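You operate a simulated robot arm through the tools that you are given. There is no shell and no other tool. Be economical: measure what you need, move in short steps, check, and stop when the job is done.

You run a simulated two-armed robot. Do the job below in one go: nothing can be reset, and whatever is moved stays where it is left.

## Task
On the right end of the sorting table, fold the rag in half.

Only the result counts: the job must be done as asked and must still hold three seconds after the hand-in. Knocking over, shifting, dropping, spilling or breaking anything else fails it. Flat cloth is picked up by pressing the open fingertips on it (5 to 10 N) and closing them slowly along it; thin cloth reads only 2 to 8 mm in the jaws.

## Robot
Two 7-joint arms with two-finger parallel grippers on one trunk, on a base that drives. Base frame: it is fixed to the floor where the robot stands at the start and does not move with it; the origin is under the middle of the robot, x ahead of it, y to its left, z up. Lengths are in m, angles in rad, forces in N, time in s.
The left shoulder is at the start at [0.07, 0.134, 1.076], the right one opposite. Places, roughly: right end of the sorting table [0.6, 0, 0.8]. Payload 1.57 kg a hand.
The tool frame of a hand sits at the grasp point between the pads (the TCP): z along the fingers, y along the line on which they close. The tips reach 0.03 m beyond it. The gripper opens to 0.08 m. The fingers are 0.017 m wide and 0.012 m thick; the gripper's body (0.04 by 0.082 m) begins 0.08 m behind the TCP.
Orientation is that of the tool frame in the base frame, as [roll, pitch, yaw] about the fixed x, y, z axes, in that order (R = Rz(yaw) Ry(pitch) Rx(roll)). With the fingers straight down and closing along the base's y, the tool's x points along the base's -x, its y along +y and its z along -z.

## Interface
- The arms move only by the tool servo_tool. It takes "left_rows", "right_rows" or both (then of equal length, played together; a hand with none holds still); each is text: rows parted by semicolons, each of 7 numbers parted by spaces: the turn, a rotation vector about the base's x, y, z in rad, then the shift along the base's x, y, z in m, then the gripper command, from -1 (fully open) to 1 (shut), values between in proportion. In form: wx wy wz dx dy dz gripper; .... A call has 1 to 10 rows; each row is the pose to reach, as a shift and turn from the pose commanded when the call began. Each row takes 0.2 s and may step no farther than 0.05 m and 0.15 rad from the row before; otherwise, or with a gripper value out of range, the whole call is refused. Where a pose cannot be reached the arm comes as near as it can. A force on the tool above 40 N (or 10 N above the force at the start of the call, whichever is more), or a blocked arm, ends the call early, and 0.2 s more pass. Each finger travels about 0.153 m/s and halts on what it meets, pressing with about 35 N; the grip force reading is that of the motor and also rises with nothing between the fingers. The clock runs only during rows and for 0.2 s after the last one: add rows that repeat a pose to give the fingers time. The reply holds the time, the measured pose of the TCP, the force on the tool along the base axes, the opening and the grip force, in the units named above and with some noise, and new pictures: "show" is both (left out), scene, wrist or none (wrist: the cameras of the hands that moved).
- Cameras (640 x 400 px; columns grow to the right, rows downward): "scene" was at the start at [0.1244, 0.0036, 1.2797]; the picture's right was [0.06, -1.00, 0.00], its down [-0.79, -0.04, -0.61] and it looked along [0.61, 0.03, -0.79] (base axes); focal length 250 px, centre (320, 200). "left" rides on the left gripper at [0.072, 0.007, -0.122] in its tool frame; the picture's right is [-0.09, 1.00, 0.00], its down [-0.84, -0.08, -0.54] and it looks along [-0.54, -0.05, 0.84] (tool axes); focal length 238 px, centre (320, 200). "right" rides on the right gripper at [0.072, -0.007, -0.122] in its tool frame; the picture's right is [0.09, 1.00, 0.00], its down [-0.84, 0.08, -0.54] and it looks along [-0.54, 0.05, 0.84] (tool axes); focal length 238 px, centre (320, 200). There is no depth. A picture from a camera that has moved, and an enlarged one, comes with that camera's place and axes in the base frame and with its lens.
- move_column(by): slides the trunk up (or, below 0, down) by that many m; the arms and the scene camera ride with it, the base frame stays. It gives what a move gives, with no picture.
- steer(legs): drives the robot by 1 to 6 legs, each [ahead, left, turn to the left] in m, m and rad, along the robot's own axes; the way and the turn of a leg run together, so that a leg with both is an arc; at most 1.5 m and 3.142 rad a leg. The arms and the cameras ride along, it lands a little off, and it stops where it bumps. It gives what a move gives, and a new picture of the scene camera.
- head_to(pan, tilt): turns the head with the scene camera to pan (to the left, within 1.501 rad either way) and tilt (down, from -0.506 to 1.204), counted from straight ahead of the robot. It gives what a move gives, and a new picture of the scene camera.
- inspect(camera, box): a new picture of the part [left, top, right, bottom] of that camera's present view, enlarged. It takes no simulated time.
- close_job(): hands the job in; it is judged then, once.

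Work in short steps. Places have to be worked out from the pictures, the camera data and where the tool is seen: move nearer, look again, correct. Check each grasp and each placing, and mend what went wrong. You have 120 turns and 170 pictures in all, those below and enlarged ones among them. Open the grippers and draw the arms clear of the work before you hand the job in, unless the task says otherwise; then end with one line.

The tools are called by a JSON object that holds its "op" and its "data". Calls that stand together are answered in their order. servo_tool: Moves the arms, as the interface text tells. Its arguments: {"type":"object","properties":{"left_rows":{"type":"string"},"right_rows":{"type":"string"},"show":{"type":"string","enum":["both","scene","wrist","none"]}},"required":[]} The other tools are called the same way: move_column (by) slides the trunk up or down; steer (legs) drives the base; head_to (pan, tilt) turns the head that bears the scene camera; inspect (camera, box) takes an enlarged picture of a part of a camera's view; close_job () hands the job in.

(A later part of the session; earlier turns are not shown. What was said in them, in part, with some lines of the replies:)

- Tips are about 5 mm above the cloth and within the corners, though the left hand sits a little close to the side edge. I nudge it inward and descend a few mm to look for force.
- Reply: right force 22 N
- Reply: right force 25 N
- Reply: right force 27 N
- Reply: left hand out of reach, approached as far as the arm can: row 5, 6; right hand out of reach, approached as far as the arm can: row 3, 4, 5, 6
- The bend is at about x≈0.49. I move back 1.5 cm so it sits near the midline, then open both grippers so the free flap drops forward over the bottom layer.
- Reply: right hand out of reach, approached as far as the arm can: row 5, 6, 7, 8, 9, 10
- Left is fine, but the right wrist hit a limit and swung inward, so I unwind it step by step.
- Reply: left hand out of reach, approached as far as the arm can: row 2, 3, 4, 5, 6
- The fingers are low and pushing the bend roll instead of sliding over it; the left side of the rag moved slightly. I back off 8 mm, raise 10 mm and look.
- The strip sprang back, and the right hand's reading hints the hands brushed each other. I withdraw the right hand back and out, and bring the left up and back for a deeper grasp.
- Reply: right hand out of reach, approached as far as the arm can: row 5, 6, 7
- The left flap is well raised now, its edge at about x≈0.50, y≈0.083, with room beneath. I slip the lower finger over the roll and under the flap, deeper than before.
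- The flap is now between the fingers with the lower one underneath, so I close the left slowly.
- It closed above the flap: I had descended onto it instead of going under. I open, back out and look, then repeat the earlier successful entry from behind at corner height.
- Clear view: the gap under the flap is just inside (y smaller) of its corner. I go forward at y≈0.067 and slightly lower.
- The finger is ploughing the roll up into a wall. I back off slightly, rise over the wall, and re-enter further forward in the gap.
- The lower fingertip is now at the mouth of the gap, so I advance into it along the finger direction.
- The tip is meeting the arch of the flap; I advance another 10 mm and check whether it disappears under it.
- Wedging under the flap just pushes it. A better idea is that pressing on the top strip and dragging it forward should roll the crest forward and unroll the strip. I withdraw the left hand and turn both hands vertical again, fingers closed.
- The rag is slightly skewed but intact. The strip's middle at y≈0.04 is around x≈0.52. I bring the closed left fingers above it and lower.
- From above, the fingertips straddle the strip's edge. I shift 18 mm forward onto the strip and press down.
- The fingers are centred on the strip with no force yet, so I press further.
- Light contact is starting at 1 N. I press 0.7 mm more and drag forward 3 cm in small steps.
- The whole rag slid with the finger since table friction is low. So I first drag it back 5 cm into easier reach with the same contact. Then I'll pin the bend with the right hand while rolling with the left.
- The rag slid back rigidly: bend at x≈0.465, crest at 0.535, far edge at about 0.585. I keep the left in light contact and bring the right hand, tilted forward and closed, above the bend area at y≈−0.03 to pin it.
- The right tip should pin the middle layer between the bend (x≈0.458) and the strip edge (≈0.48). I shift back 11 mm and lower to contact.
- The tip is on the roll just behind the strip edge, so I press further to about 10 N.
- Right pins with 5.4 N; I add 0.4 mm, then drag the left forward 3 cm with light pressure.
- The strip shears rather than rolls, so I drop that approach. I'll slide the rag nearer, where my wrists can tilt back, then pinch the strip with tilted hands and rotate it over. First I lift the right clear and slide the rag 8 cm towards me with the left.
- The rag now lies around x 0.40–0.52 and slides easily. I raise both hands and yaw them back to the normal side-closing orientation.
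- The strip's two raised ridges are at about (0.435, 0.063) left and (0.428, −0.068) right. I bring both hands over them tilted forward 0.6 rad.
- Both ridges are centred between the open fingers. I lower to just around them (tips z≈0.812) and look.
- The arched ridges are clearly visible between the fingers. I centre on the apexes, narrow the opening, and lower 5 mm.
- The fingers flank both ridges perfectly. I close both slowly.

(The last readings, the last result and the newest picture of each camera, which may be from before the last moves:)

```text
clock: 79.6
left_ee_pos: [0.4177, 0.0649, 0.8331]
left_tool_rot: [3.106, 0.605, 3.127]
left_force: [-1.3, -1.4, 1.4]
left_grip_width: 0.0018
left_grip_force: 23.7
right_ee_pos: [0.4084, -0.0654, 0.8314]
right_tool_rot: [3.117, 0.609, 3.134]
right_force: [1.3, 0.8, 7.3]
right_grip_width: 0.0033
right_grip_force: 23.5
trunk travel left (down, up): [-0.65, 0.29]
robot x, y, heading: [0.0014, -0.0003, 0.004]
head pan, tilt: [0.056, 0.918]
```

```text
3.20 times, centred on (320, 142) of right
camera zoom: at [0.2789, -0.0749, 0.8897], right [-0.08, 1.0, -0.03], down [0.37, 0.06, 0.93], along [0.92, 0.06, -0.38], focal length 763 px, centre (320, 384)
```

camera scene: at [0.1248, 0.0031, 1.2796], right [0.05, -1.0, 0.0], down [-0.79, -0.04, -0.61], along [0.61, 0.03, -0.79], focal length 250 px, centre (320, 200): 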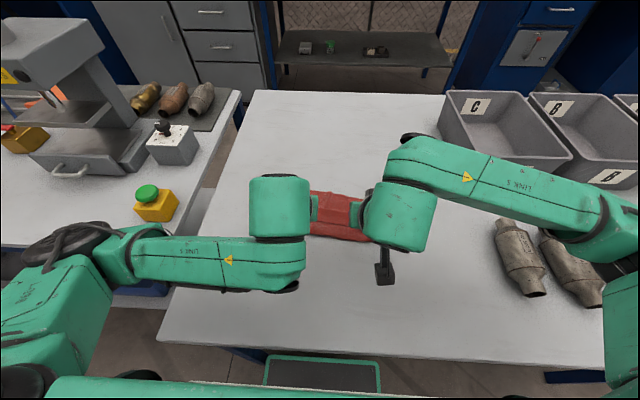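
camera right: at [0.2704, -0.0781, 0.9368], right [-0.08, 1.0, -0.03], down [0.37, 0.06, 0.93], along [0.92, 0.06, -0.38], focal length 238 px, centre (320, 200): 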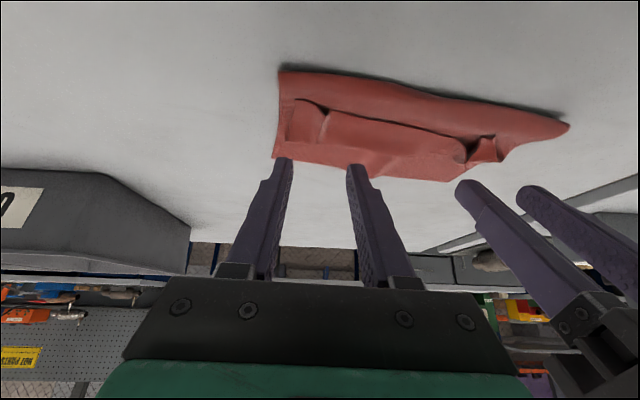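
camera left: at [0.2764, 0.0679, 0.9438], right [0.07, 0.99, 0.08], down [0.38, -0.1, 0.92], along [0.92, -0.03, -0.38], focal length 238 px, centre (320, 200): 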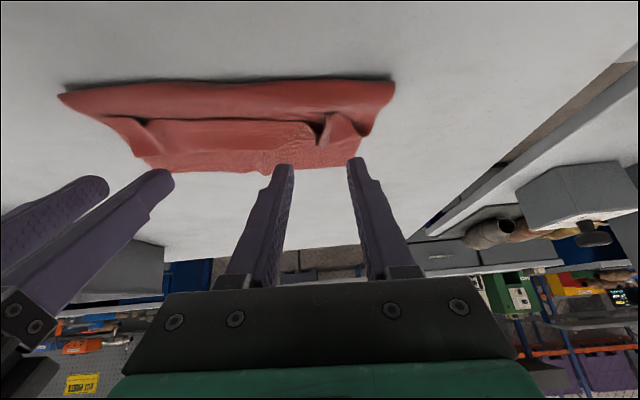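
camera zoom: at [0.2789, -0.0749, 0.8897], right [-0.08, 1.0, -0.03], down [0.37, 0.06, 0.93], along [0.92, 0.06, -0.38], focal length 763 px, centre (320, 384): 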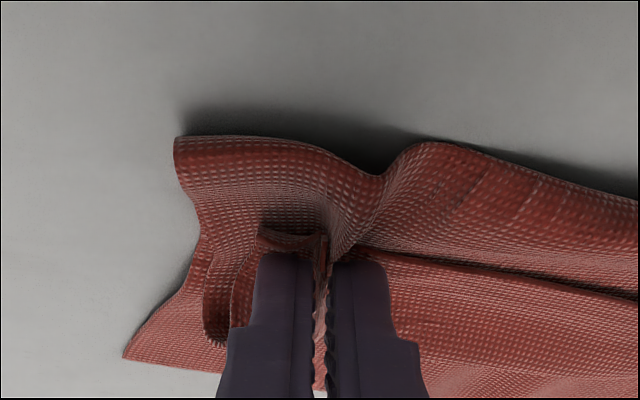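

Left holds only the strip (1.8 mm). Right reads 3.3 mm and has also gathered the middle layer, so I reopen the right and look.

{"op": "servo_tool", "data": {"right_rows": "0 0 0 0 0 0.001 0.7; 0 0 0 0 0 0.004 0.35; 0 0 0 0 0 0.006 0.2; 0 0 0 0 0 0.006 0.2", "show": "none"}}

{"op": "inspect", "data": {"camera": "right", "box": [220, 80, 420, 205]}}

```text
clock: 80.6
left_ee_pos: [0.4185, 0.0648, 0.8329]
left_tool_rot: [3.104, 0.606, 3.126]
left_force: [-0.2, -0.2, -0.4]
left_grip_width: 0.0015
left_grip_force: 23.5
right_ee_pos: [0.4077, -0.0654, 0.8379]
right_tool_rot: [3.118, 0.61, 3.135]
right_force: [-0.2, -1.4, 0.1]
right_grip_width: 0.0321
right_grip_force: 0.1
trunk travel left (down, up): [-0.65, 0.29]
robot x, y, heading: [0.0026, -0.0037, 0.001]
head pan, tilt: [0.056, 0.918]
```

```text
3.20 times, centred on (320, 142) of right
camera zoom: at [0.2791, -0.0752, 0.8952], right [-0.08, 1.0, -0.03], down [0.37, 0.06, 0.93], along [0.92, 0.06, -0.38], focal length 763 px, centre (320, 384)
```

zoom: 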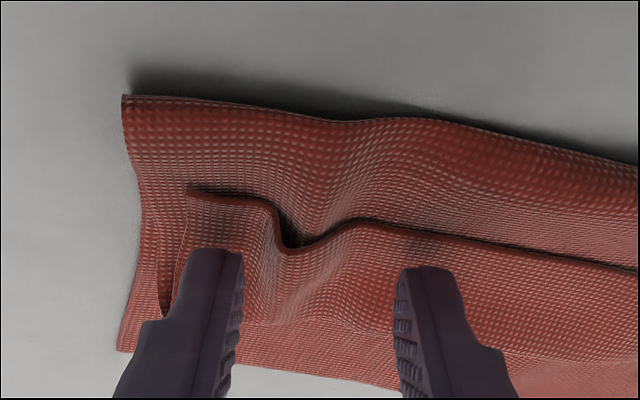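

The ridge persists with its apex 4 mm outward. I centre on it and close at a higher level so only the top layer is taken.

{"op": "servo_tool", "data": {"right_rows": "0 0 0 -0.001 -0.0045 0 0.3; 0 0 0 -0.001 -0.0045 -0.003 0.4; 0 0 0 -0.001 -0.0045 -0.003 0.5; 0 0 0 -0.001 -0.0045 -0.003 0.6; 0 0 0 -0.001 -0.0045 -0.003 0.7; 0 0 0 -0.001 -0.0045 -0.003 0.8; 0 0 0 -0.001 -0.0045 -0.003 0.9; 0 0 0 -0.001 -0.0045 -0.003 1; 0 0 0 -0.001 -0.0045 -0.003 1", "show": "none"}}

{"op": "inspect", "data": {"camera": "right", "box": [220, 80, 420, 205]}}

```text
clock: 82.6
left_ee_pos: [0.4192, 0.0649, 0.8324]
left_tool_rot: [3.105, 0.605, 3.125]
left_force: [0.6, 0.2, 0.3]
left_grip_width: 0.0016
left_grip_force: 23.7
right_ee_pos: [0.4057, -0.0701, 0.8344]
right_tool_rot: [3.118, 0.611, 3.135]
right_force: [0.1, 0.0, -0.4]
right_grip_width: 0.0019
right_grip_force: 23.2
trunk travel left (down, up): [-0.65, 0.29]
robot x, y, heading: [-0.0017, -0.0004, -0.005]
head pan, tilt: [0.056, 0.918]
```

```text
3.20 times, centred on (320, 142) of right
camera zoom: at [0.278, -0.0798, 0.8922], right [-0.08, 1.0, -0.03], down [0.37, 0.06, 0.93], along [0.92, 0.06, -0.38], focal length 763 px, centre (320, 384)
```

zoom: 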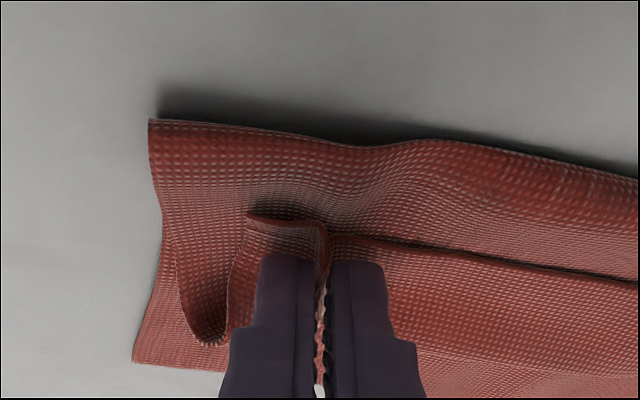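

Both hands now hold only the strip (1.6 and 1.9 mm). I lift while rotating the wrists from forward tilt to backward tilt so the strip swings upward.

{"op": "servo_tool", "data": {"left_rows": "0 0.15 0 0.001 0 0.02 1; 0 0.3 0 0.006 0 0.037 1; 0 0.45 0 0.0145 0 0.050 1; 0 0.6 0 0.024 0 0.058 1; 0 0.75 0 0.0345 0 0.062 1; 0 0.9 0 0.045 0 0.062 1; 0 0.9 0 0.045 0 0.062 1", "right_rows": "0 0.15 0 0.001 0 0.02 1; 0 0.3 0 0.006 0 0.037 1; 0 0.45 0 0.0145 0 0.050 1; 0 0.6 0 0.024 0 0.058 1; 0 0.75 0 0.0345 0 0.062 1; 0 0.9 0 0.045 0 0.062 1; 0 0.9 0 0.045 0 0.062 1"}}

{"op": "inspect", "data": {"camera": "scene", "box": [250, 140, 402, 242]}}

```text
clock: 84.2
left_ee_pos: [0.4634, 0.0656, 0.896]
left_tool_rot: [3.119, -0.293, 3.127]
left_force: [-0.6, 0.6, -0.1]
left_grip_width: 0.0016
left_grip_force: 23.9
right_ee_pos: [0.4502, -0.0702, 0.8975]
right_tool_rot: [3.122, -0.291, 3.136]
right_force: [-0.6, 0.4, 0.0]
right_grip_width: 0.0021
right_grip_force: 23.5
trunk travel left (down, up): [-0.65, 0.29]
robot x, y, heading: [0.0023, -0.0009, 0.001]
head pan, tilt: [0.056, 0.918]
camera scene: at [0.1233, 0.0036, 1.2798], right [0.06, -1.0, 0.0], down [-0.79, -0.04, -0.61], along [0.61, 0.03, -0.79], focal length 250 px, centre (320, 200)
camera right: at [0.4173, -0.0793, 1.0339], right [-0.08, 1.0, 0.04], down [0.96, 0.06, 0.28], along [0.28, 0.06, -0.96], focal length 238 px, centre (320, 200)
camera left: at [0.4296, 0.0701, 1.035], right [0.11, 0.99, -0.01], down [0.96, -0.1, 0.27], along [0.27, -0.03, -0.96], focal length 238 px, centre (320, 200)
```

scene: 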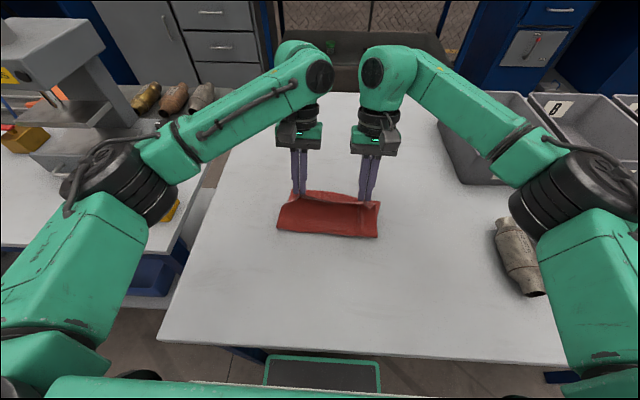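
right: 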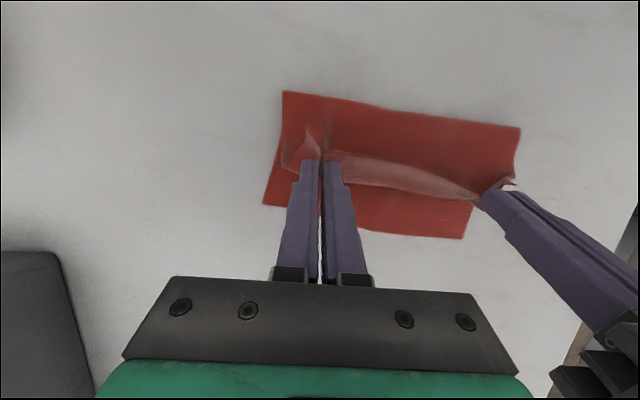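
left: 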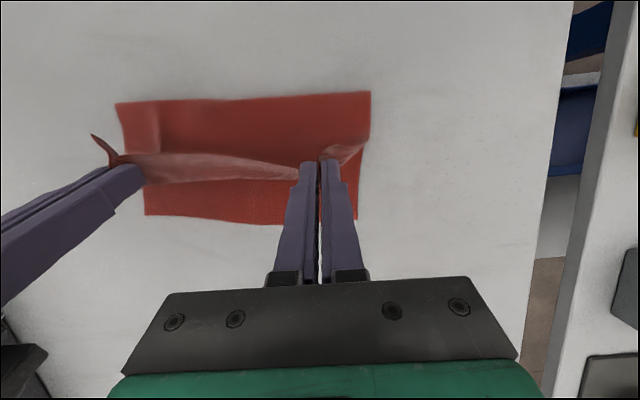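

```text
3.92 times, centred on (326, 191) of scene
camera zoom: at [0.1233, 0.0036, 1.2798], right [0.06, -1.0, 0.0], down [-0.79, -0.04, -0.61], along [0.61, 0.03, -0.79], focal length 978 px, centre (296, 235)
```

zoom: 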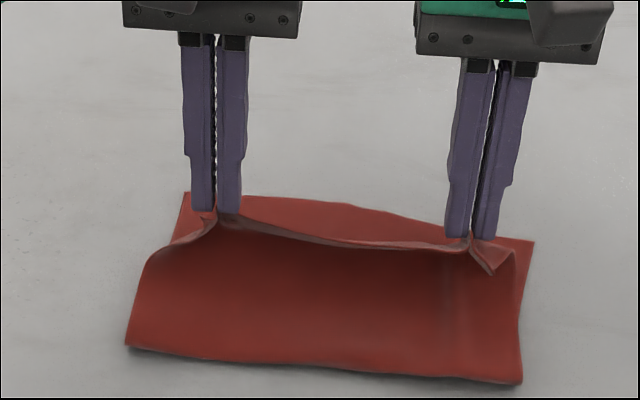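

Excellent: the edge now points up with the upper layer hanging cleanly below it. The far edge is at x≈0.50. I tilt back more and lay the edge down at x≈0.49 with some slack to avoid dragging the bend.

{"op": "servo_tool", "data": {"left_rows": "0 0.107 0 0.0133 0 -0.006 1; 0 0.207 0 0.026 0 -0.017 1; 0 0.307 0 0.0365 0 -0.029 1; 0 0.307 0 0.0425 0 -0.040 1; 0 0.307 0 0.0455 0 -0.048 1; 0 0.307 0 0.0455 0 -0.052 1; 0 0.307 0 0.0455 0 -0.052 1", "right_rows": "0 0.107 0 0.0133 0 -0.006 1; 0 0.207 0 0.026 0 -0.017 1; 0 0.307 0 0.0365 0 -0.029 1; 0 0.307 0 0.0425 0 -0.040 1; 0 0.307 0 0.0455 0 -0.048 1; 0 0.307 0 0.0455 0 -0.052 1; 0 0.307 0 0.0455 0 -0.052 1"}}

{"op": "inspect", "data": {"camera": "scene", "box": [250, 140, 402, 242]}}

```text
clock: 85.8
left_ee_pos: [0.4792, 0.072, 0.8611]
left_tool_rot: [3.123, -0.602, 3.127]
left_force: [1.1, -1.3, 0.7]
left_grip_width: 0.0017
left_grip_force: 23.7
left hand out of reach, approached as far as the arm can: row 3, 4, 5, 6, 7
right_ee_pos: [0.4731, -0.0763, 0.8445]
right_tool_rot: [3.128, -0.595, 3.134]
right_force: [-0.2, 1.9, -0.4]
right_grip_width: 0.0019
right_grip_force: 23.6
right hand out of reach, approached as far as the arm can: row 3, 4, 5, 6, 7
trunk travel left (down, up): [-0.65, 0.29]
robot x, y, heading: [-0.0052, -0.0038, 0.004]
head pan, tilt: [0.056, 0.918]
camera scene: at [0.1246, 0.0032, 1.2797], right [0.06, -1.0, 0.0], down [-0.79, -0.04, -0.61], along [0.61, 0.03, -0.79], focal length 250 px, centre (320, 200)
camera right: at [0.4814, -0.0845, 0.9861], right [-0.06, 1.0, 0.07], down [1.0, 0.06, -0.02], along [-0.02, 0.06, -1.0], focal length 238 px, centre (320, 200)
camera left: at [0.4886, 0.0779, 1.0035], right [0.1, 0.99, -0.04], down [0.99, -0.1, -0.03], along [-0.03, -0.03, -1.0], focal length 238 px, centre (320, 200)
```

scene: 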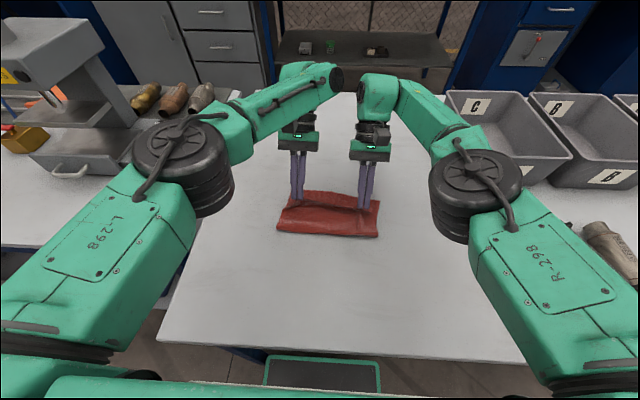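
right: 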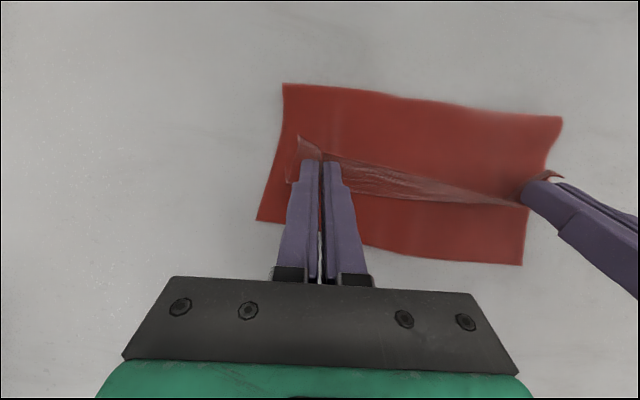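
left: 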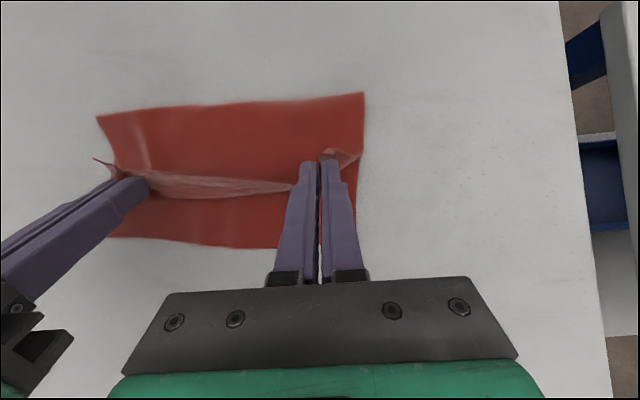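

```text
3.92 times, centred on (326, 191) of scene
camera zoom: at [0.1246, 0.0032, 1.2797], right [0.06, -1.0, 0.0], down [-0.79, -0.04, -0.61], along [0.61, 0.03, -0.79], focal length 978 px, centre (296, 235)
```

zoom: 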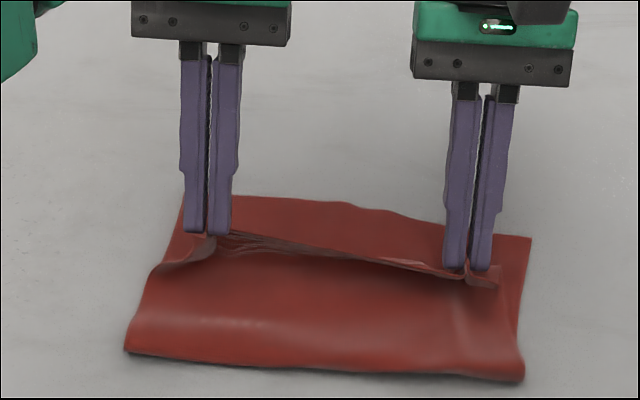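

The wrists reach their limit at this tilt. I ease the tilt to about −0.35 rad and go further forward and down with both tips.

{"op": "servo_tool", "data": {"left_rows": "0 -0.08 0 0.006 0 -0.003 1; 0 -0.16 0 0.013 0 -0.008 1; 0 -0.25 0 0.021 0 -0.014 1; 0 -0.25 0 0.025 0 -0.019 1; 0 -0.25 0 0.025 0 -0.021 1", "right_rows": "0 -0.08 0 0.006 0 0.003 1; 0 -0.16 0 0.013 0 0.004 1; 0 -0.25 0 0.019 0 0.002 1; 0 -0.25 0 0.023 0 -0.002 1; 0 -0.25 0 0.023 0 -0.004 1"}}

{"op": "inspect", "data": {"camera": "scene", "box": [250, 140, 402, 242]}}

```text
clock: 87.0
left_ee_pos: [0.504, 0.0732, 0.8411]
left_tool_rot: [3.12, -0.351, 3.13]
left_force: [-0.7, -0.9, 0.5]
left_grip_width: 0.0016
left_grip_force: 23.6
right_ee_pos: [0.4965, -0.0739, 0.8429]
right_tool_rot: [3.122, -0.344, 3.135]
right_force: [0.0, 1.8, 0.3]
right_grip_width: 0.0021
right_grip_force: 23.3
trunk travel left (down, up): [-0.65, 0.29]
robot x, y, heading: [0.0007, 0.002, 0.005]
head pan, tilt: [0.056, 0.918]
camera scene: at [0.1242, 0.0036, 1.2797], right [0.06, -1.0, 0.0], down [-0.79, -0.04, -0.61], along [0.61, 0.03, -0.79], focal length 250 px, centre (320, 200)
camera right: at [0.4707, -0.0838, 0.9809], right [-0.07, 1.0, 0.05], down [0.97, 0.06, 0.23], along [0.22, 0.06, -0.97], focal length 238 px, centre (320, 200)
camera left: at [0.4783, 0.0781, 0.9805], right [0.11, 0.99, -0.01], down [0.97, -0.1, 0.22], along [0.22, -0.03, -0.98], focal length 238 px, centre (320, 200)
```

scene: 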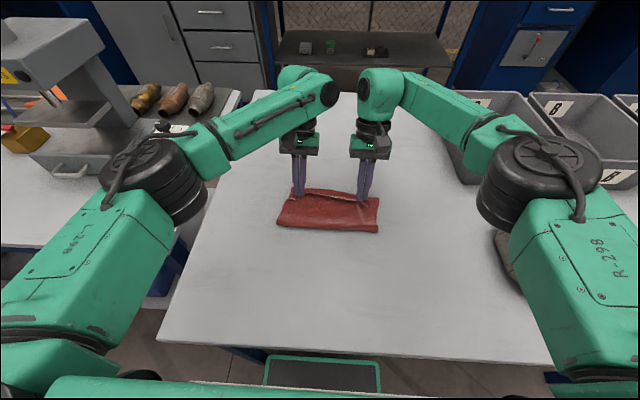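
right: 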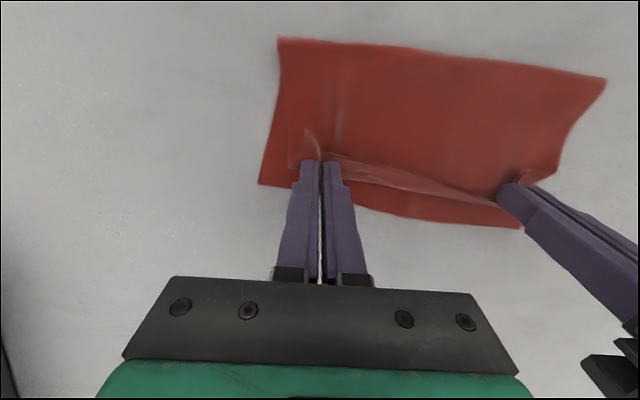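
left: 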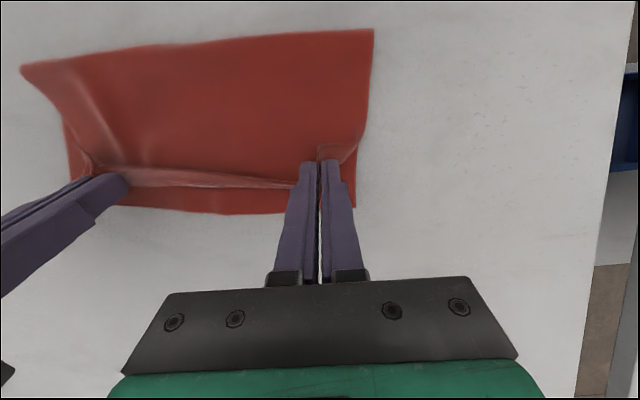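

```text
3.92 times, centred on (326, 191) of scene
camera zoom: at [0.1242, 0.0036, 1.2797], right [0.06, -1.0, 0.0], down [-0.79, -0.04, -0.61], along [0.61, 0.03, -0.79], focal length 978 px, centre (296, 235)
```

zoom: 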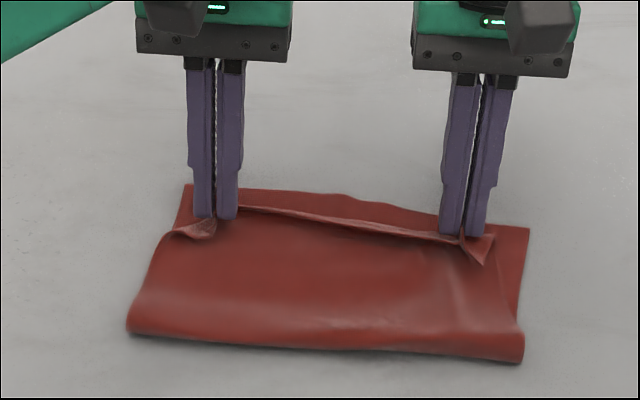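

The fold is nearly laid, but the held strip still leans back about 35°, so it could fall back again. I'll press lightly and slide the whole rag about 9 cm towards me, where the wrists can roll the edge past vertical. First I lower to light contact.

{"op": "servo_tool", "data": {"left_rows": "0 0 0 0 0 -0.003 1; 0 0 0 0 0 -0.006 1; 0 0 0 0 0 -0.008 1; 0 0 0 0 0 -0.008 1", "right_rows": "0 0 0 0 0 -0.003 1; 0 0 0 0 0 -0.006 1; 0 0 0 0 0 -0.009 1; 0 0 0 0 0 -0.009 1", "show": "none"}}

```text
clock: 88.0
left_ee_pos: [0.5016, 0.0726, 0.8343]
left_tool_rot: [3.12, -0.348, 3.127]
left_force: [-0.6, -0.6, 8.9]
left_grip_width: 0.0016
left_grip_force: 23.2
right_ee_pos: [0.4953, -0.0724, 0.8339]
right_tool_rot: [3.123, -0.343, 3.135]
right_force: [1.1, 0.3, 5.7]
right_grip_width: 0.0017
right_grip_force: 23.6
trunk travel left (down, up): [-0.65, 0.29]
robot x, y, heading: [0.003, 0.0012, 0.001]
head pan, tilt: [0.056, 0.918]
```

Contact is good at 6–9 N. I drag both back together by 10 cm.

{"op": "servo_tool", "data": {"left_rows": "0 0 0 -0.01 0 0.0002 1; 0 0 0 -0.02 0 0.0002 1; 0 0 0 -0.03 0 0.0002 1; 0 0 0 -0.04 0 0.0002 1; 0 0 0 -0.05 0 0.0002 1; 0 0 0 -0.06 0 0.0002 1; 0 0 0 -0.07 0 0.0002 1; 0 0 0 -0.08 0 0.0002 1; 0 0 0 -0.09 0 0.0002 1; 0 0 0 -0.1 0 0.0002 1", "right_rows": "0 0 0 -0.01 0 0 1; 0 0 0 -0.02 0 0 1; 0 0 0 -0.03 0 0 1; 0 0 0 -0.04 0 0 1; 0 0 0 -0.05 0 0 1; 0 0 0 -0.06 0 0 1; 0 0 0 -0.07 0 0 1; 0 0 0 -0.08 0 0 1; 0 0 0 -0.09 0 0 1; 0 0 0 -0.1 0 0 1", "show": "wrist"}}

{"op": "inspect", "data": {"camera": "scene", "box": [230, 160, 422, 288]}}

```text
clock: 90.2
left_ee_pos: [0.4029, 0.0727, 0.8331]
left_tool_rot: [3.118, -0.35, 3.128]
left_force: [1.7, -0.9, 8.0]
left_grip_width: 0.0018
left_grip_force: 23.9
right_ee_pos: [0.3963, -0.0737, 0.8358]
right_tool_rot: [3.123, -0.345, 3.135]
right_force: [0.3, 0.9, 3.3]
right_grip_width: 0.0019
right_grip_force: 23.0
trunk travel left (down, up): [-0.65, 0.29]
robot x, y, heading: [-0.0016, 0.0026, 0.002]
head pan, tilt: [0.056, 0.918]
camera right: at [0.3704, -0.0826, 0.9727], right [-0.07, 1.0, 0.05], down [0.97, 0.06, 0.23], along [0.22, 0.06, -0.97], focal length 238 px, centre (320, 200)
camera left: at [0.3774, 0.0779, 0.9739], right [0.11, 0.99, -0.01], down [0.97, -0.1, 0.22], along [0.22, -0.03, -0.98], focal length 238 px, centre (320, 200)
```

right: 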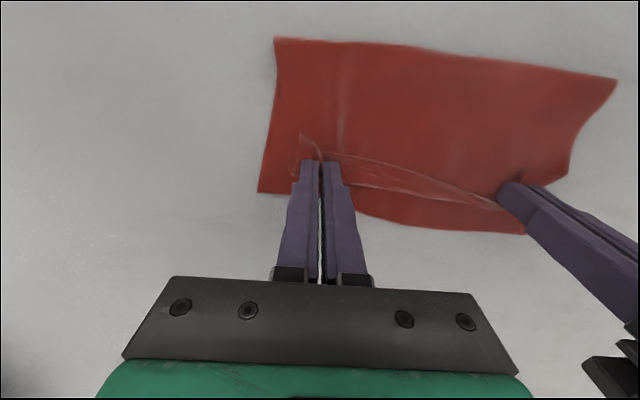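
left: 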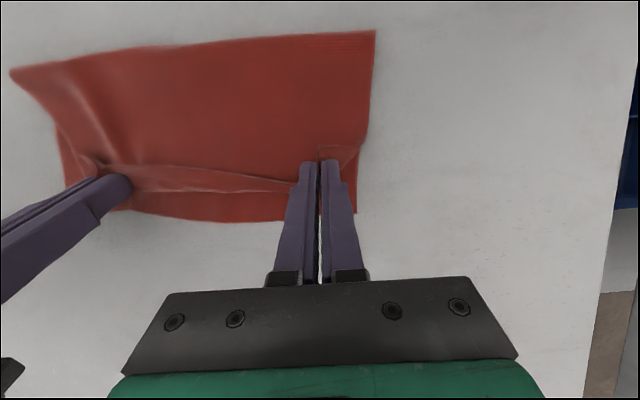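

```text
3.12 times, centred on (326, 224) of scene
camera zoom: at [0.123, 0.0035, 1.2797], right [0.06, -1.0, 0.0], down [-0.79, -0.04, -0.61], along [0.61, 0.03, -0.79], focal length 780 px, centre (301, 125)
```

zoom: 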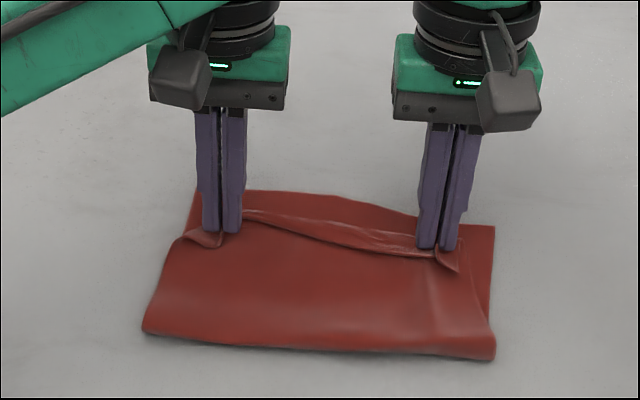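

The rag slid rigidly, and the tips are now at x≈0.39. I raise slightly and rotate both wrists to about −1.1 rad so the strip stands up.

{"op": "servo_tool", "data": {"left_rows": "0 0.15 0 0.005 0 0.005 1; 0 0.3 0 0.010 0 0.008 1; 0 0.45 0 0.0152 0 0.008 1; 0 0.6 0 0.020 0 0.007 1; 0 0.75 0 0.0244 0 0.005 1; 0 0.75 0 0.0244 0 0.005 1", "right_rows": "0 0.15 0 0.005 0 0.005 1; 0 0.3 0 0.010 0 0.008 1; 0 0.45 0 0.0152 0 0.008 1; 0 0.6 0 0.020 0 0.007 1; 0 0.75 0 0.0244 0 0.005 1; 0 0.75 0 0.0244 0 0.005 1", "show": "wrist"}}

{"op": "inspect", "data": {"camera": "scene", "box": [230, 160, 422, 288]}}

```text
clock: 91.6
left_ee_pos: [0.4132, 0.0749, 0.8493]
left_tool_rot: [3.129, -0.899, 3.105]
left_force: [-5.3, -9.8, 0.9]
left_grip_width: 0.0016
left_grip_force: 23.5
left hand out of reach, approached as far as the arm can: row 4, 5, 6
right_ee_pos: [0.3644, -0.075, 0.8454]
right_tool_rot: [3.128, -1.095, 3.131]
right_force: [4.8, 10.2, -0.6]
right_grip_width: 0.0018
right_grip_force: 23.2
right hand out of reach, approached as far as the arm can: row 4, 5, 6
trunk travel left (down, up): [-0.65, 0.29]
robot x, y, heading: [-0.0012, -0.0012, -0.003]
head pan, tilt: [0.056, 0.918]
camera right: at [0.4397, -0.084, 0.9649], right [-0.02, 1.0, 0.09], down [0.87, 0.06, -0.5], along [-0.5, 0.07, -0.86], focal length 238 px, centre (320, 200)
camera left: at [0.4648, 0.0793, 0.9819], right [0.1, 0.99, -0.06], down [0.94, -0.12, -0.32], along [-0.32, -0.03, -0.95], focal length 238 px, centre (320, 200)
```

right: 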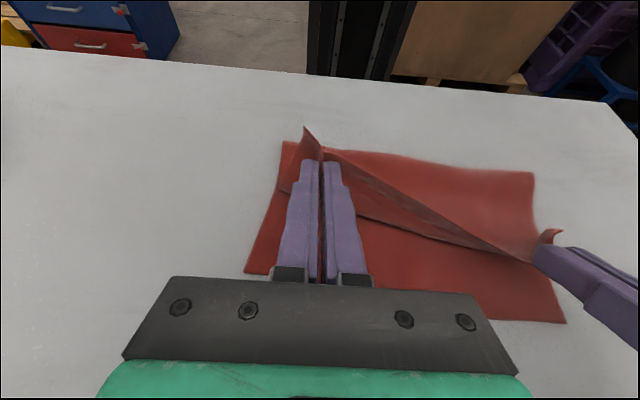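
left: 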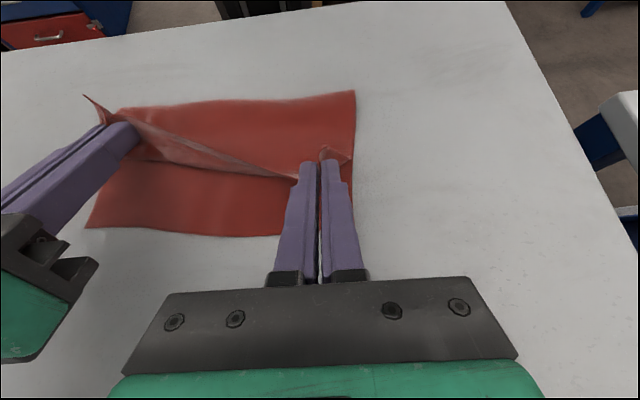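

```text
3.12 times, centred on (326, 224) of scene
camera zoom: at [0.1251, 0.0042, 1.2796], right [0.06, -1.0, 0.0], down [-0.79, -0.04, -0.61], along [0.61, 0.03, -0.8], focal length 780 px, centre (301, 125)
```

zoom: 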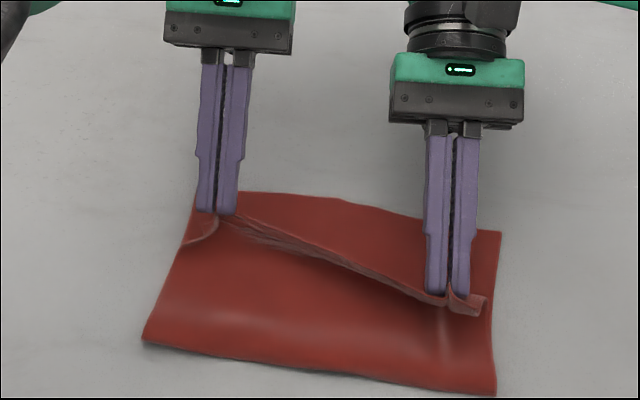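

The left stops at −0.9 rad; the right overshot backwards. I bring the right forward in line at −0.9 rad.

{"op": "servo_tool", "data": {"right_rows": "0 -0.07 0 0.015 0 0.003 1; 0 -0.14 0 0.03 0 0.004 1; 0 -0.2 0 0.042 0 0.004 1; 0 -0.2 0 0.046 0 0.003 1; 0 -0.2 0 0.046 0 0.003 1", "show": "none"}}

{"op": "inspect", "data": {"camera": "scene", "box": [230, 160, 422, 288]}}

```text
clock: 92.8
left_ee_pos: [0.4126, 0.0765, 0.8492]
left_tool_rot: [3.122, -0.897, 3.113]
left_force: [-0.3, -0.2, -0.6]
left_grip_width: 0.0017
left_grip_force: 23.5
right_ee_pos: [0.4106, -0.0781, 0.8488]
right_tool_rot: [3.128, -0.897, 3.132]
right_force: [0.2, 0.4, -0.5]
right_grip_width: 0.0016
right_grip_force: 23.6
trunk travel left (down, up): [-0.65, 0.29]
robot x, y, heading: [0.0002, 0.003, 0.001]
head pan, tilt: [0.056, 0.918]
```

```text
3.12 times, centred on (326, 224) of scene
camera zoom: at [0.1244, 0.0034, 1.2797], right [0.06, -1.0, 0.0], down [-0.79, -0.04, -0.61], along [0.61, 0.03, -0.79], focal length 780 px, centre (301, 125)
```

zoom: 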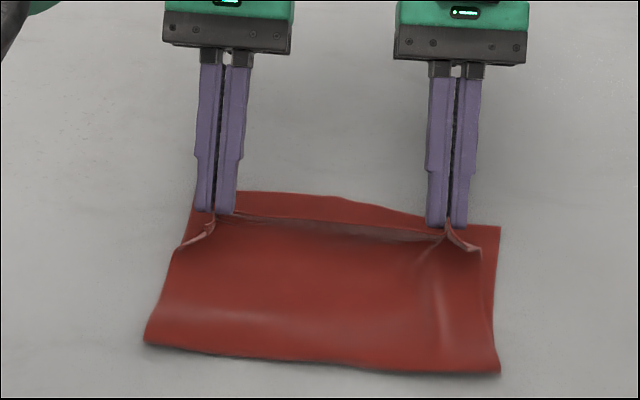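

The edge is now taut and standing up between the grips. I lower it close to the bottom layer and open both hands.

{"op": "servo_tool", "data": {"left_rows": "0 0 0 0.002 0 -0.005 1; 0 0 0 0.004 0 -0.01 1; 0 0 0 0.004 0 -0.012 1; 0 0 0 0.004 0 -0.012 0.6; 0 0 0 0.004 0 -0.012 0.2; 0 0 0 0.004 0 -0.012 0.2", "right_rows": "0 0 0 0.002 0 -0.005 1; 0 0 0 0.004 0 -0.01 1; 0 0 0 0.004 0 -0.012 1; 0 0 0 0.004 0 -0.012 0.6; 0 0 0 0.004 0 -0.012 0.2; 0 0 0 0.004 0 -0.012 0.2", "show": "wrist"}}

{"op": "inspect", "data": {"camera": "scene", "box": [230, 160, 422, 288]}}

```text
clock: 94.2
left_ee_pos: [0.4175, 0.0743, 0.8378]
left_tool_rot: [3.128, -0.89, 3.107]
left_force: [0.8, -0.2, -0.1]
left_grip_width: 0.0319
left_grip_force: 0.0
right_ee_pos: [0.4121, -0.0775, 0.8377]
right_tool_rot: [3.129, -0.894, 3.131]
right_force: [-0.5, 0.0, -0.1]
right_grip_width: 0.032
right_grip_force: 0.1
trunk travel left (down, up): [-0.65, 0.29]
robot x, y, heading: [-0.0046, -0.0, 0.0]
head pan, tilt: [0.056, 0.918]
camera right: at [0.4618, -0.0869, 0.9693], right [-0.04, 1.0, 0.08], down [0.95, 0.06, -0.31], along [-0.32, 0.06, -0.95], focal length 238 px, centre (320, 200)
camera left: at [0.4672, 0.0793, 0.9724], right [0.1, 0.99, -0.06], down [0.94, -0.12, -0.31], along [-0.31, -0.03, -0.95], focal length 238 px, centre (320, 200)
```

right: 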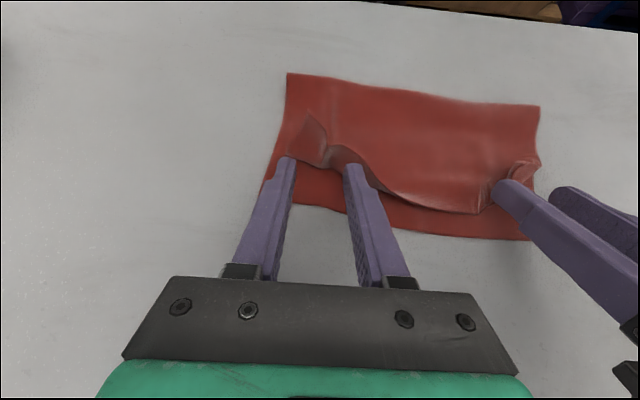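
left: 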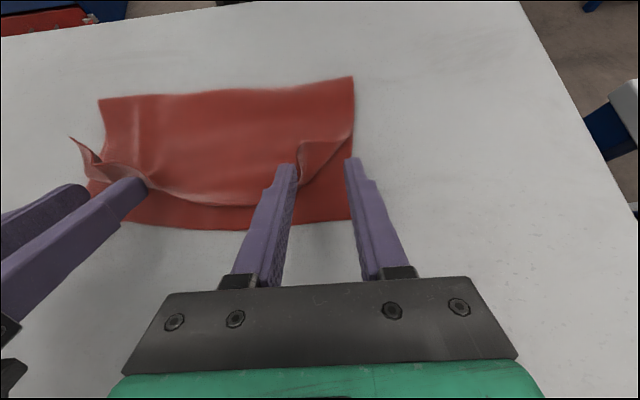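

```text
3.12 times, centred on (326, 224) of scene
camera zoom: at [0.1245, 0.0036, 1.2797], right [0.06, -1.0, 0.0], down [-0.79, -0.04, -0.61], along [0.61, 0.03, -0.79], focal length 780 px, centre (301, 125)
```

zoom: 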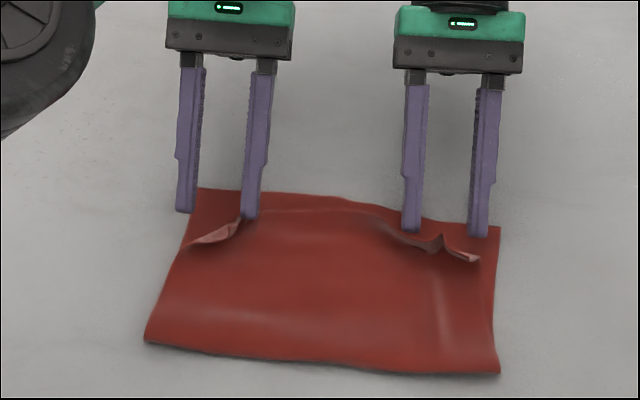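

The strip's middle has flipped forward as intended; only the two corner flaps are still turned up at the fingers. I lift the hands straight up and look.

{"op": "servo_tool", "data": {"left_rows": "0 0 0 0.003 0.004 0.01 0.1; 0 0 0 0.003 0.004 0.03 0.1; 0 -0.1 0 0.003 0.01 0.06 0.1; 0 -0.2 0 0.003 0.02 0.09 0.1; 0 -0.2 0 0.003 0.03 0.1 0.1", "right_rows": "0 0 0 0.003 -0.004 0.01 0.1; 0 0 0 0.003 -0.004 0.03 0.1; 0 -0.1 0 0.003 -0.01 0.06 0.1; 0 -0.2 0 0.003 -0.02 0.09 0.1; 0 -0.2 0 0.003 -0.03 0.1 0.1", "show": "wrist"}}

{"op": "inspect", "data": {"camera": "scene", "box": [242, 185, 410, 297]}}

```text
clock: 95.4
left_ee_pos: [0.4217, 0.1052, 0.937]
left_tool_rot: [3.115, -0.697, 3.118]
left_force: [0.2, -0.4, 0.2]
left_grip_width: 0.0358
left_grip_force: 0.1
left hand out of reach, approached as far as the arm can: row 1, 2
right_ee_pos: [0.4187, -0.1077, 0.9389]
right_tool_rot: [3.126, -0.697, 3.133]
right_force: [-0.4, -0.3, 0.3]
right_grip_width: 0.0359
right_grip_force: 0.0
right hand out of reach, approached as far as the arm can: row 1, 2
trunk travel left (down, up): [-0.65, 0.29]
robot x, y, heading: [-0.0031, -0.0027, 0.003]
head pan, tilt: [0.056, 0.918]
camera right: at [0.441, -0.1174, 1.0762], right [-0.05, 1.0, 0.07], down [0.99, 0.06, -0.12], along [-0.12, 0.06, -0.99], focal length 238 px, centre (320, 200)
camera left: at [0.4449, 0.1082, 1.0783], right [0.11, 0.99, -0.04], down [0.99, -0.12, -0.12], along [-0.13, -0.03, -0.99], focal length 238 px, centre (320, 200)
```

right: 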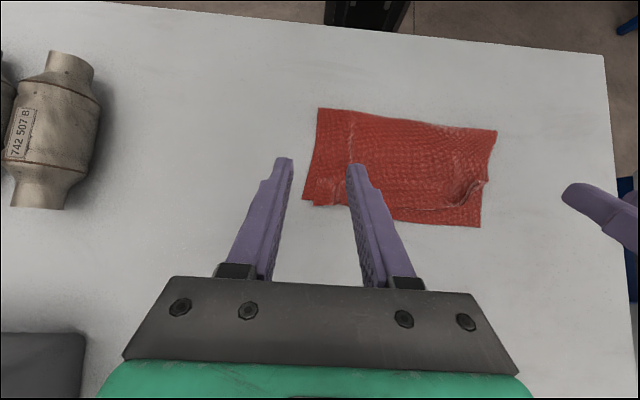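
left: 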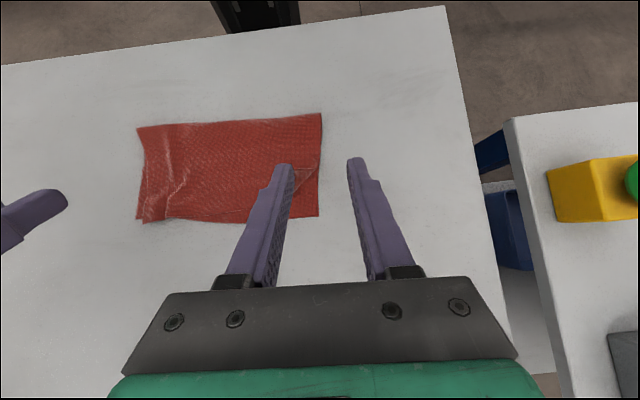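

```text
3.57 times, centred on (326, 241) of scene
camera zoom: at [0.1254, 0.0038, 1.2796], right [0.05, -1.0, 0.0], down [-0.79, -0.04, -0.61], along [0.61, 0.03, -0.8], focal length 891 px, centre (299, 54)
```

zoom: 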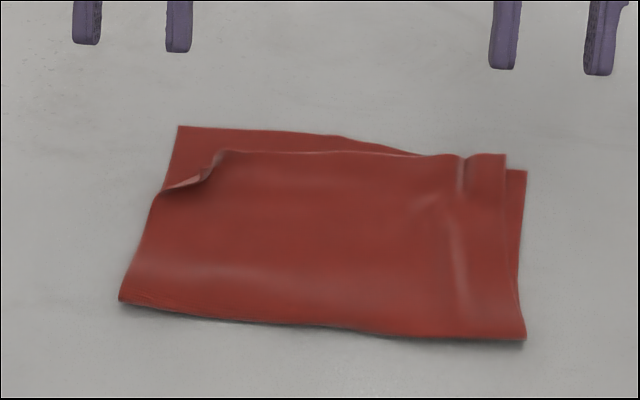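

Nearly done: the right corner flipped by itself, and only the left corner is still turned back as a small flap. I look closer at it.

{"op": "inspect", "data": {"camera": "scene", "box": [270, 205, 330, 245]}}

{"op": "inspect", "data": {"camera": "left", "box": [220, 90, 380, 240]}}

{"op": "inspect", "data": {"camera": "right", "box": [400, 110, 520, 240]}}

```text
10.00 times, centred on (300, 225) of scene
camera zoom: at [0.1254, 0.0038, 1.2796], right [0.05, -1.0, 0.0], down [-0.79, -0.04, -0.61], along [0.61, 0.03, -0.8], focal length 2495 px, centre (520, -50)
```

zoom: 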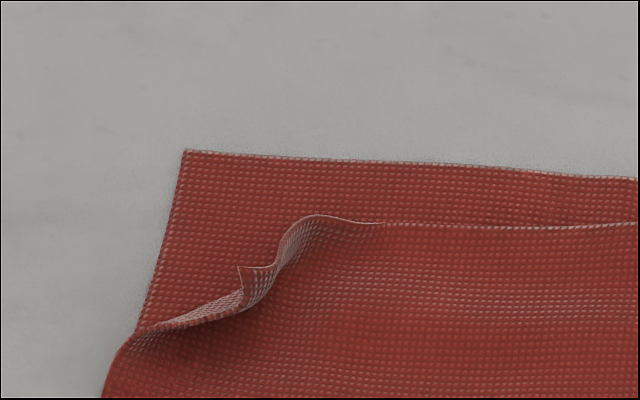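

```text
2.67 times, centred on (300, 165) of left
camera zoom: at [0.4449, 0.1082, 1.0783], right [0.11, 0.99, -0.04], down [0.99, -0.12, -0.12], along [-0.13, -0.03, -0.99], focal length 636 px, centre (373, 293)
```

zoom: 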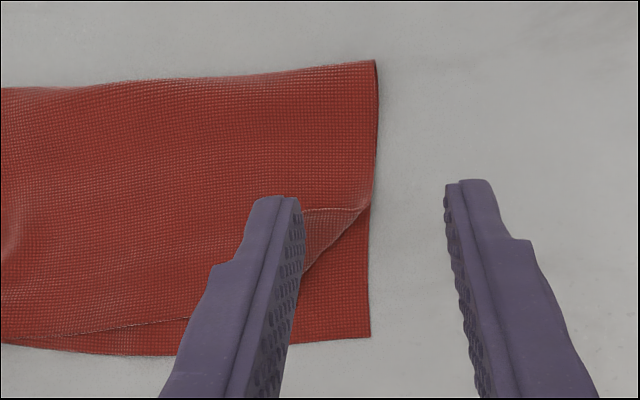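

```text
3.08 times, centred on (460, 175) of right
camera zoom: at [0.441, -0.1174, 1.0762], right [-0.05, 1.0, 0.07], down [0.99, 0.06, -0.12], along [-0.12, 0.06, -0.99], focal length 733 px, centre (-111, 277)
```

zoom: 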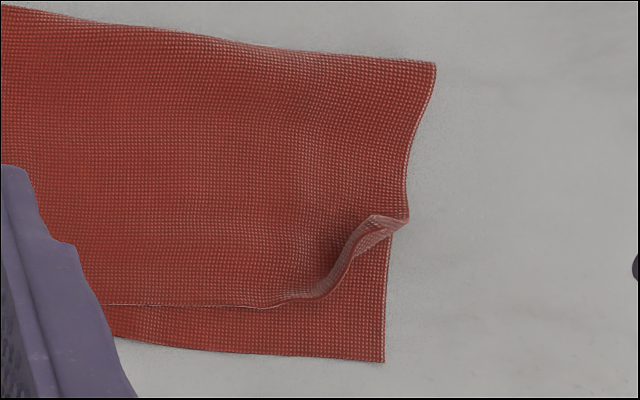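

The left corner stands up along a diagonal crease from (0.381, 0.101) to (0.415, 0.060), leaning inward. I'll sweep it outward with the closed, vertical left fingers, first positioning inside it at (0.368, 0.052).

{"op": "servo_tool", "data": {"left_rows": "0 -0.14 0 -0.01 -0.01 0 0.6; 0 -0.28 0 -0.02 -0.02 0 1; 0 -0.42 0 -0.03 -0.03 0 1; 0 -0.56 0 -0.04 -0.042 -0.01 1; 0 -0.697 0 -0.054 -0.053 -0.03 1; 0 -0.697 0 -0.054 -0.053 -0.06 1; 0 -0.697 0 -0.054 -0.053 -0.085 1; 0 -0.697 0 -0.054 -0.053 -0.095 1; 0 -0.697 0 -0.054 -0.053 -0.095 1", "show": "wrist"}}

{"op": "inspect", "data": {"camera": "scene", "box": [258, 195, 348, 255]}}

```text
clock: 97.4
left_ee_pos: [0.3663, 0.0522, 0.8426]
left_tool_rot: [3.1, -0.001, 3.123]
left_force: [-0.7, 0.0, 0.0]
left_grip_width: 0.0
left_grip_force: 21.1
right_ee_pos: [0.4172, -0.1083, 0.9371]
right_tool_rot: [3.125, -0.698, 3.132]
right_force: [0.6, 0.1, 0.3]
right_grip_width: 0.0357
right_grip_force: 0.1
trunk travel left (down, up): [-0.65, 0.29]
robot x, y, heading: [0.0, 0.001, -0.0]
head pan, tilt: [0.056, 0.918]
camera left: at [0.2943, 0.0565, 0.9655], right [0.11, 0.99, 0.04], down [0.84, -0.12, 0.54], along [0.54, -0.02, -0.84], focal length 238 px, centre (320, 200)
```

left: 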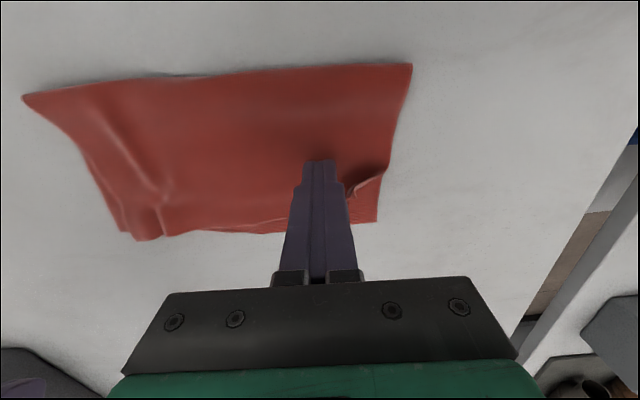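

```text
6.67 times, centred on (303, 225) of scene
camera zoom: at [0.1245, 0.0036, 1.2797], right [0.06, -1.0, 0.0], down [-0.79, -0.04, -0.61], along [0.61, 0.03, -0.79], focal length 1663 px, centre (433, 33)
```

zoom: 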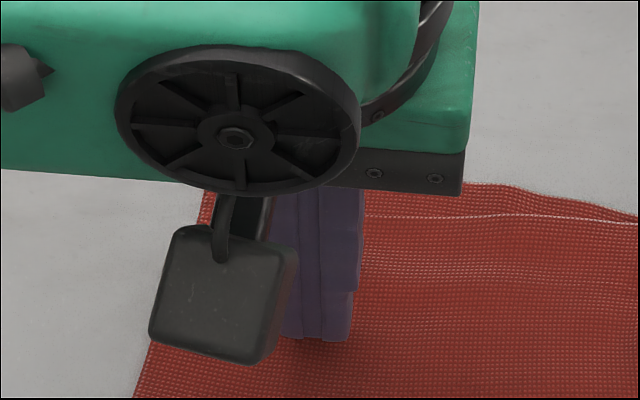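

The fingertip is just inside the flap. I sweep outward diagonally at low height.

{"op": "servo_tool", "data": {"left_rows": "0 0 0 0 0 -0.003 1; 0 0 0 0.009 0.008 -0.003 1; 0 0 0 0.018 0.016 -0.003 1; 0 0 0 0.027 0.024 -0.002 1; 0 0 0 0.036 0.032 -0.001 1; 0 0 0 0.045 0.04 0 1; 0 0 0 0.054 0.048 0 1; 0 0 0 0.064 0.058 0.002 1; 0 0 0 0.064 0.07 0.03 1; 0 0 0 0.064 0.09 0.06 1", "show": "none"}}

{"op": "inspect", "data": {"camera": "scene", "box": [242, 185, 410, 297]}}

{"op": "inspect", "data": {"camera": "left", "box": [120, 60, 440, 260]}}

```text
clock: 99.6
left_ee_pos: [0.4303, 0.1446, 0.9035]
left_tool_rot: [3.101, -0.002, 3.123]
left_force: [-0.5, 0.0, -0.5]
left_grip_width: 0.0002
left_grip_force: 21.6
right_ee_pos: [0.4182, -0.1088, 0.9376]
right_tool_rot: [3.126, -0.697, 3.132]
right_force: [0.0, -0.7, -1.5]
right_grip_width: 0.0358
right_grip_force: 0.1
trunk travel left (down, up): [-0.65, 0.29]
robot x, y, heading: [0.0021, -0.0007, 0.002]
head pan, tilt: [0.056, 0.918]
```

```text
3.57 times, centred on (326, 241) of scene
camera zoom: at [0.124, 0.0043, 1.2797], right [0.06, -1.0, 0.0], down [-0.79, -0.04, -0.61], along [0.61, 0.03, -0.79], focal length 891 px, centre (299, 54)
```

zoom: 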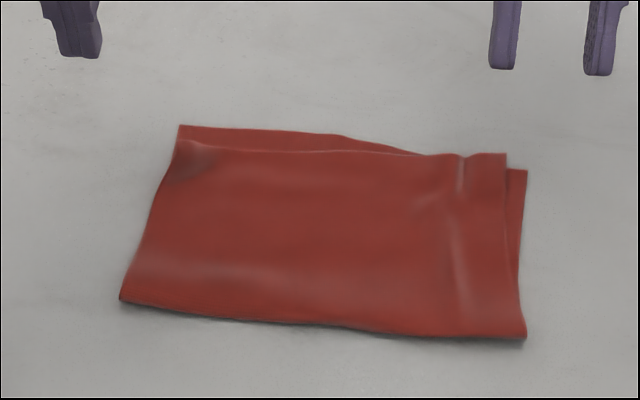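

```text
2.00 times, centred on (280, 160) of left
camera zoom: at [0.3583, 0.1484, 1.0261], right [0.11, 0.99, 0.04], down [0.84, -0.12, 0.54], along [0.54, -0.03, -0.84], focal length 477 px, centre (400, 280)
```

zoom: 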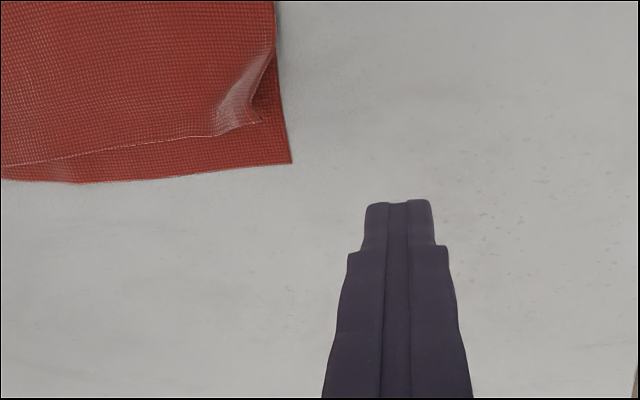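

The left corner flipped over: the rag is now folded in two with the edges aligned to about 1 cm. I open the grippers and draw both hands up and clear.

{"op": "servo_tool", "data": {"left_rows": "0 0 0 0 0.02 0.02 0.5; 0 0 0 0 0.04 0.04 0; 0 0 0 0 0.06 0.06 -0.5; 0 0 0 0 0.07 0.08 -1; 0 0 0 0 0.07 0.08 -1", "right_rows": "0 0 0 0 -0.02 0.02 0; 0 0.0 0 0 -0.04 0.04 -0.5; 0 -0.14 0 0 -0.06 0.06 -1; 0 -0.28 0 0 -0.07 0.08 -1; 0 -0.42 0 0 -0.07 0.08 -1", "show": "scene"}}

{"op": "inspect", "data": {"camera": "scene", "box": [242, 185, 410, 297]}}

{"op": "inspect", "data": {"camera": "right", "box": [320, 0, 640, 200]}}

```text
clock: 100.8
left_ee_pos: [0.4321, 0.2137, 0.9815]
left_tool_rot: [3.101, 0.0, 3.122]
left_force: [-0.2, -0.7, 0.1]
left_grip_width: 0.0799
left_grip_force: 0.1
right_ee_pos: [0.4171, -0.1791, 1.018]
right_tool_rot: [3.121, -0.274, 3.133]
right_force: [-0.2, -0.4, -0.2]
right_grip_width: 0.0802
right_grip_force: 0.1
trunk travel left (down, up): [-0.65, 0.29]
robot x, y, heading: [-0.0019, -0.0006, -0.007]
head pan, tilt: [0.056, 0.918]
camera scene: at [0.1241, 0.0032, 1.2797], right [0.06, -1.0, 0.0], down [-0.79, -0.04, -0.61], along [0.61, 0.03, -0.79], focal length 250 px, centre (320, 200)
```

scene: 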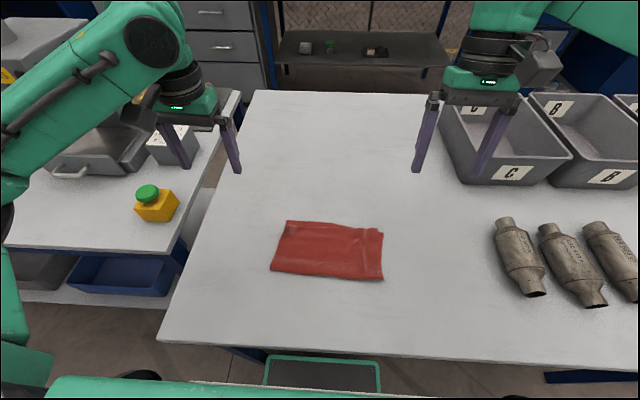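

```text
3.57 times, centred on (326, 241) of scene
camera zoom: at [0.1241, 0.0032, 1.2797], right [0.06, -1.0, 0.0], down [-0.79, -0.04, -0.61], along [0.61, 0.03, -0.79], focal length 891 px, centre (299, 54)
```

zoom: 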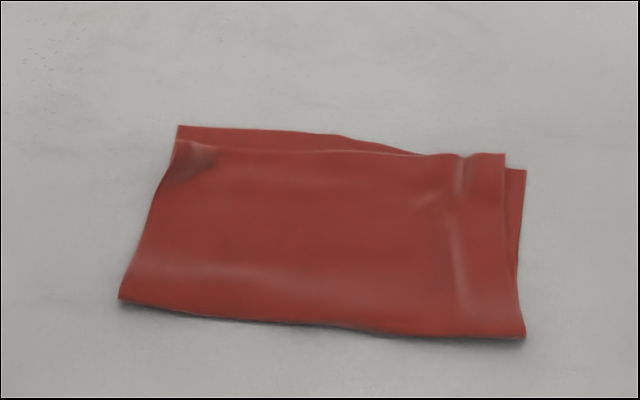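

```text
2.00 times, centred on (480, 100) of right
camera zoom: at [0.3811, -0.1882, 1.1537], right [-0.08, 1.0, 0.04], down [0.95, 0.06, 0.3], along [0.29, 0.06, -0.95], focal length 477 px, centre (0, 400)
```

zoom: 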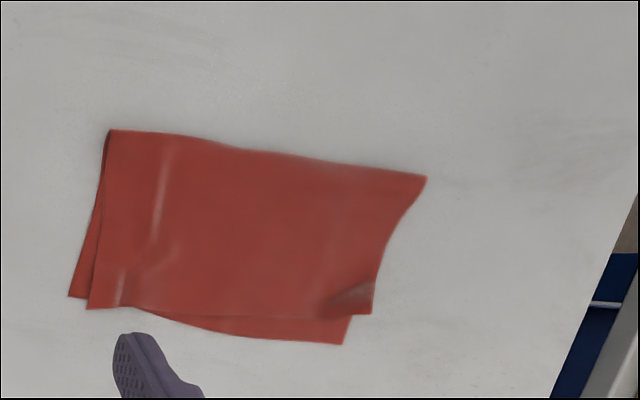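

The rag lies folded in half, with the layers within about 1–1.5 cm of each other. Everything else is untouched and the hands are clear and open, so I hand the job in.

{"op": "close_job", "data": {}}

```text
The job is handed in.
```

The rag is folded in half on the right end of the sorting table, with its edges matching to about 1–1.5 cm. It now lies about 15–20 cm nearer the robot than where it started. The pictures show nothing else disturbed, and both grippers are open and clear.
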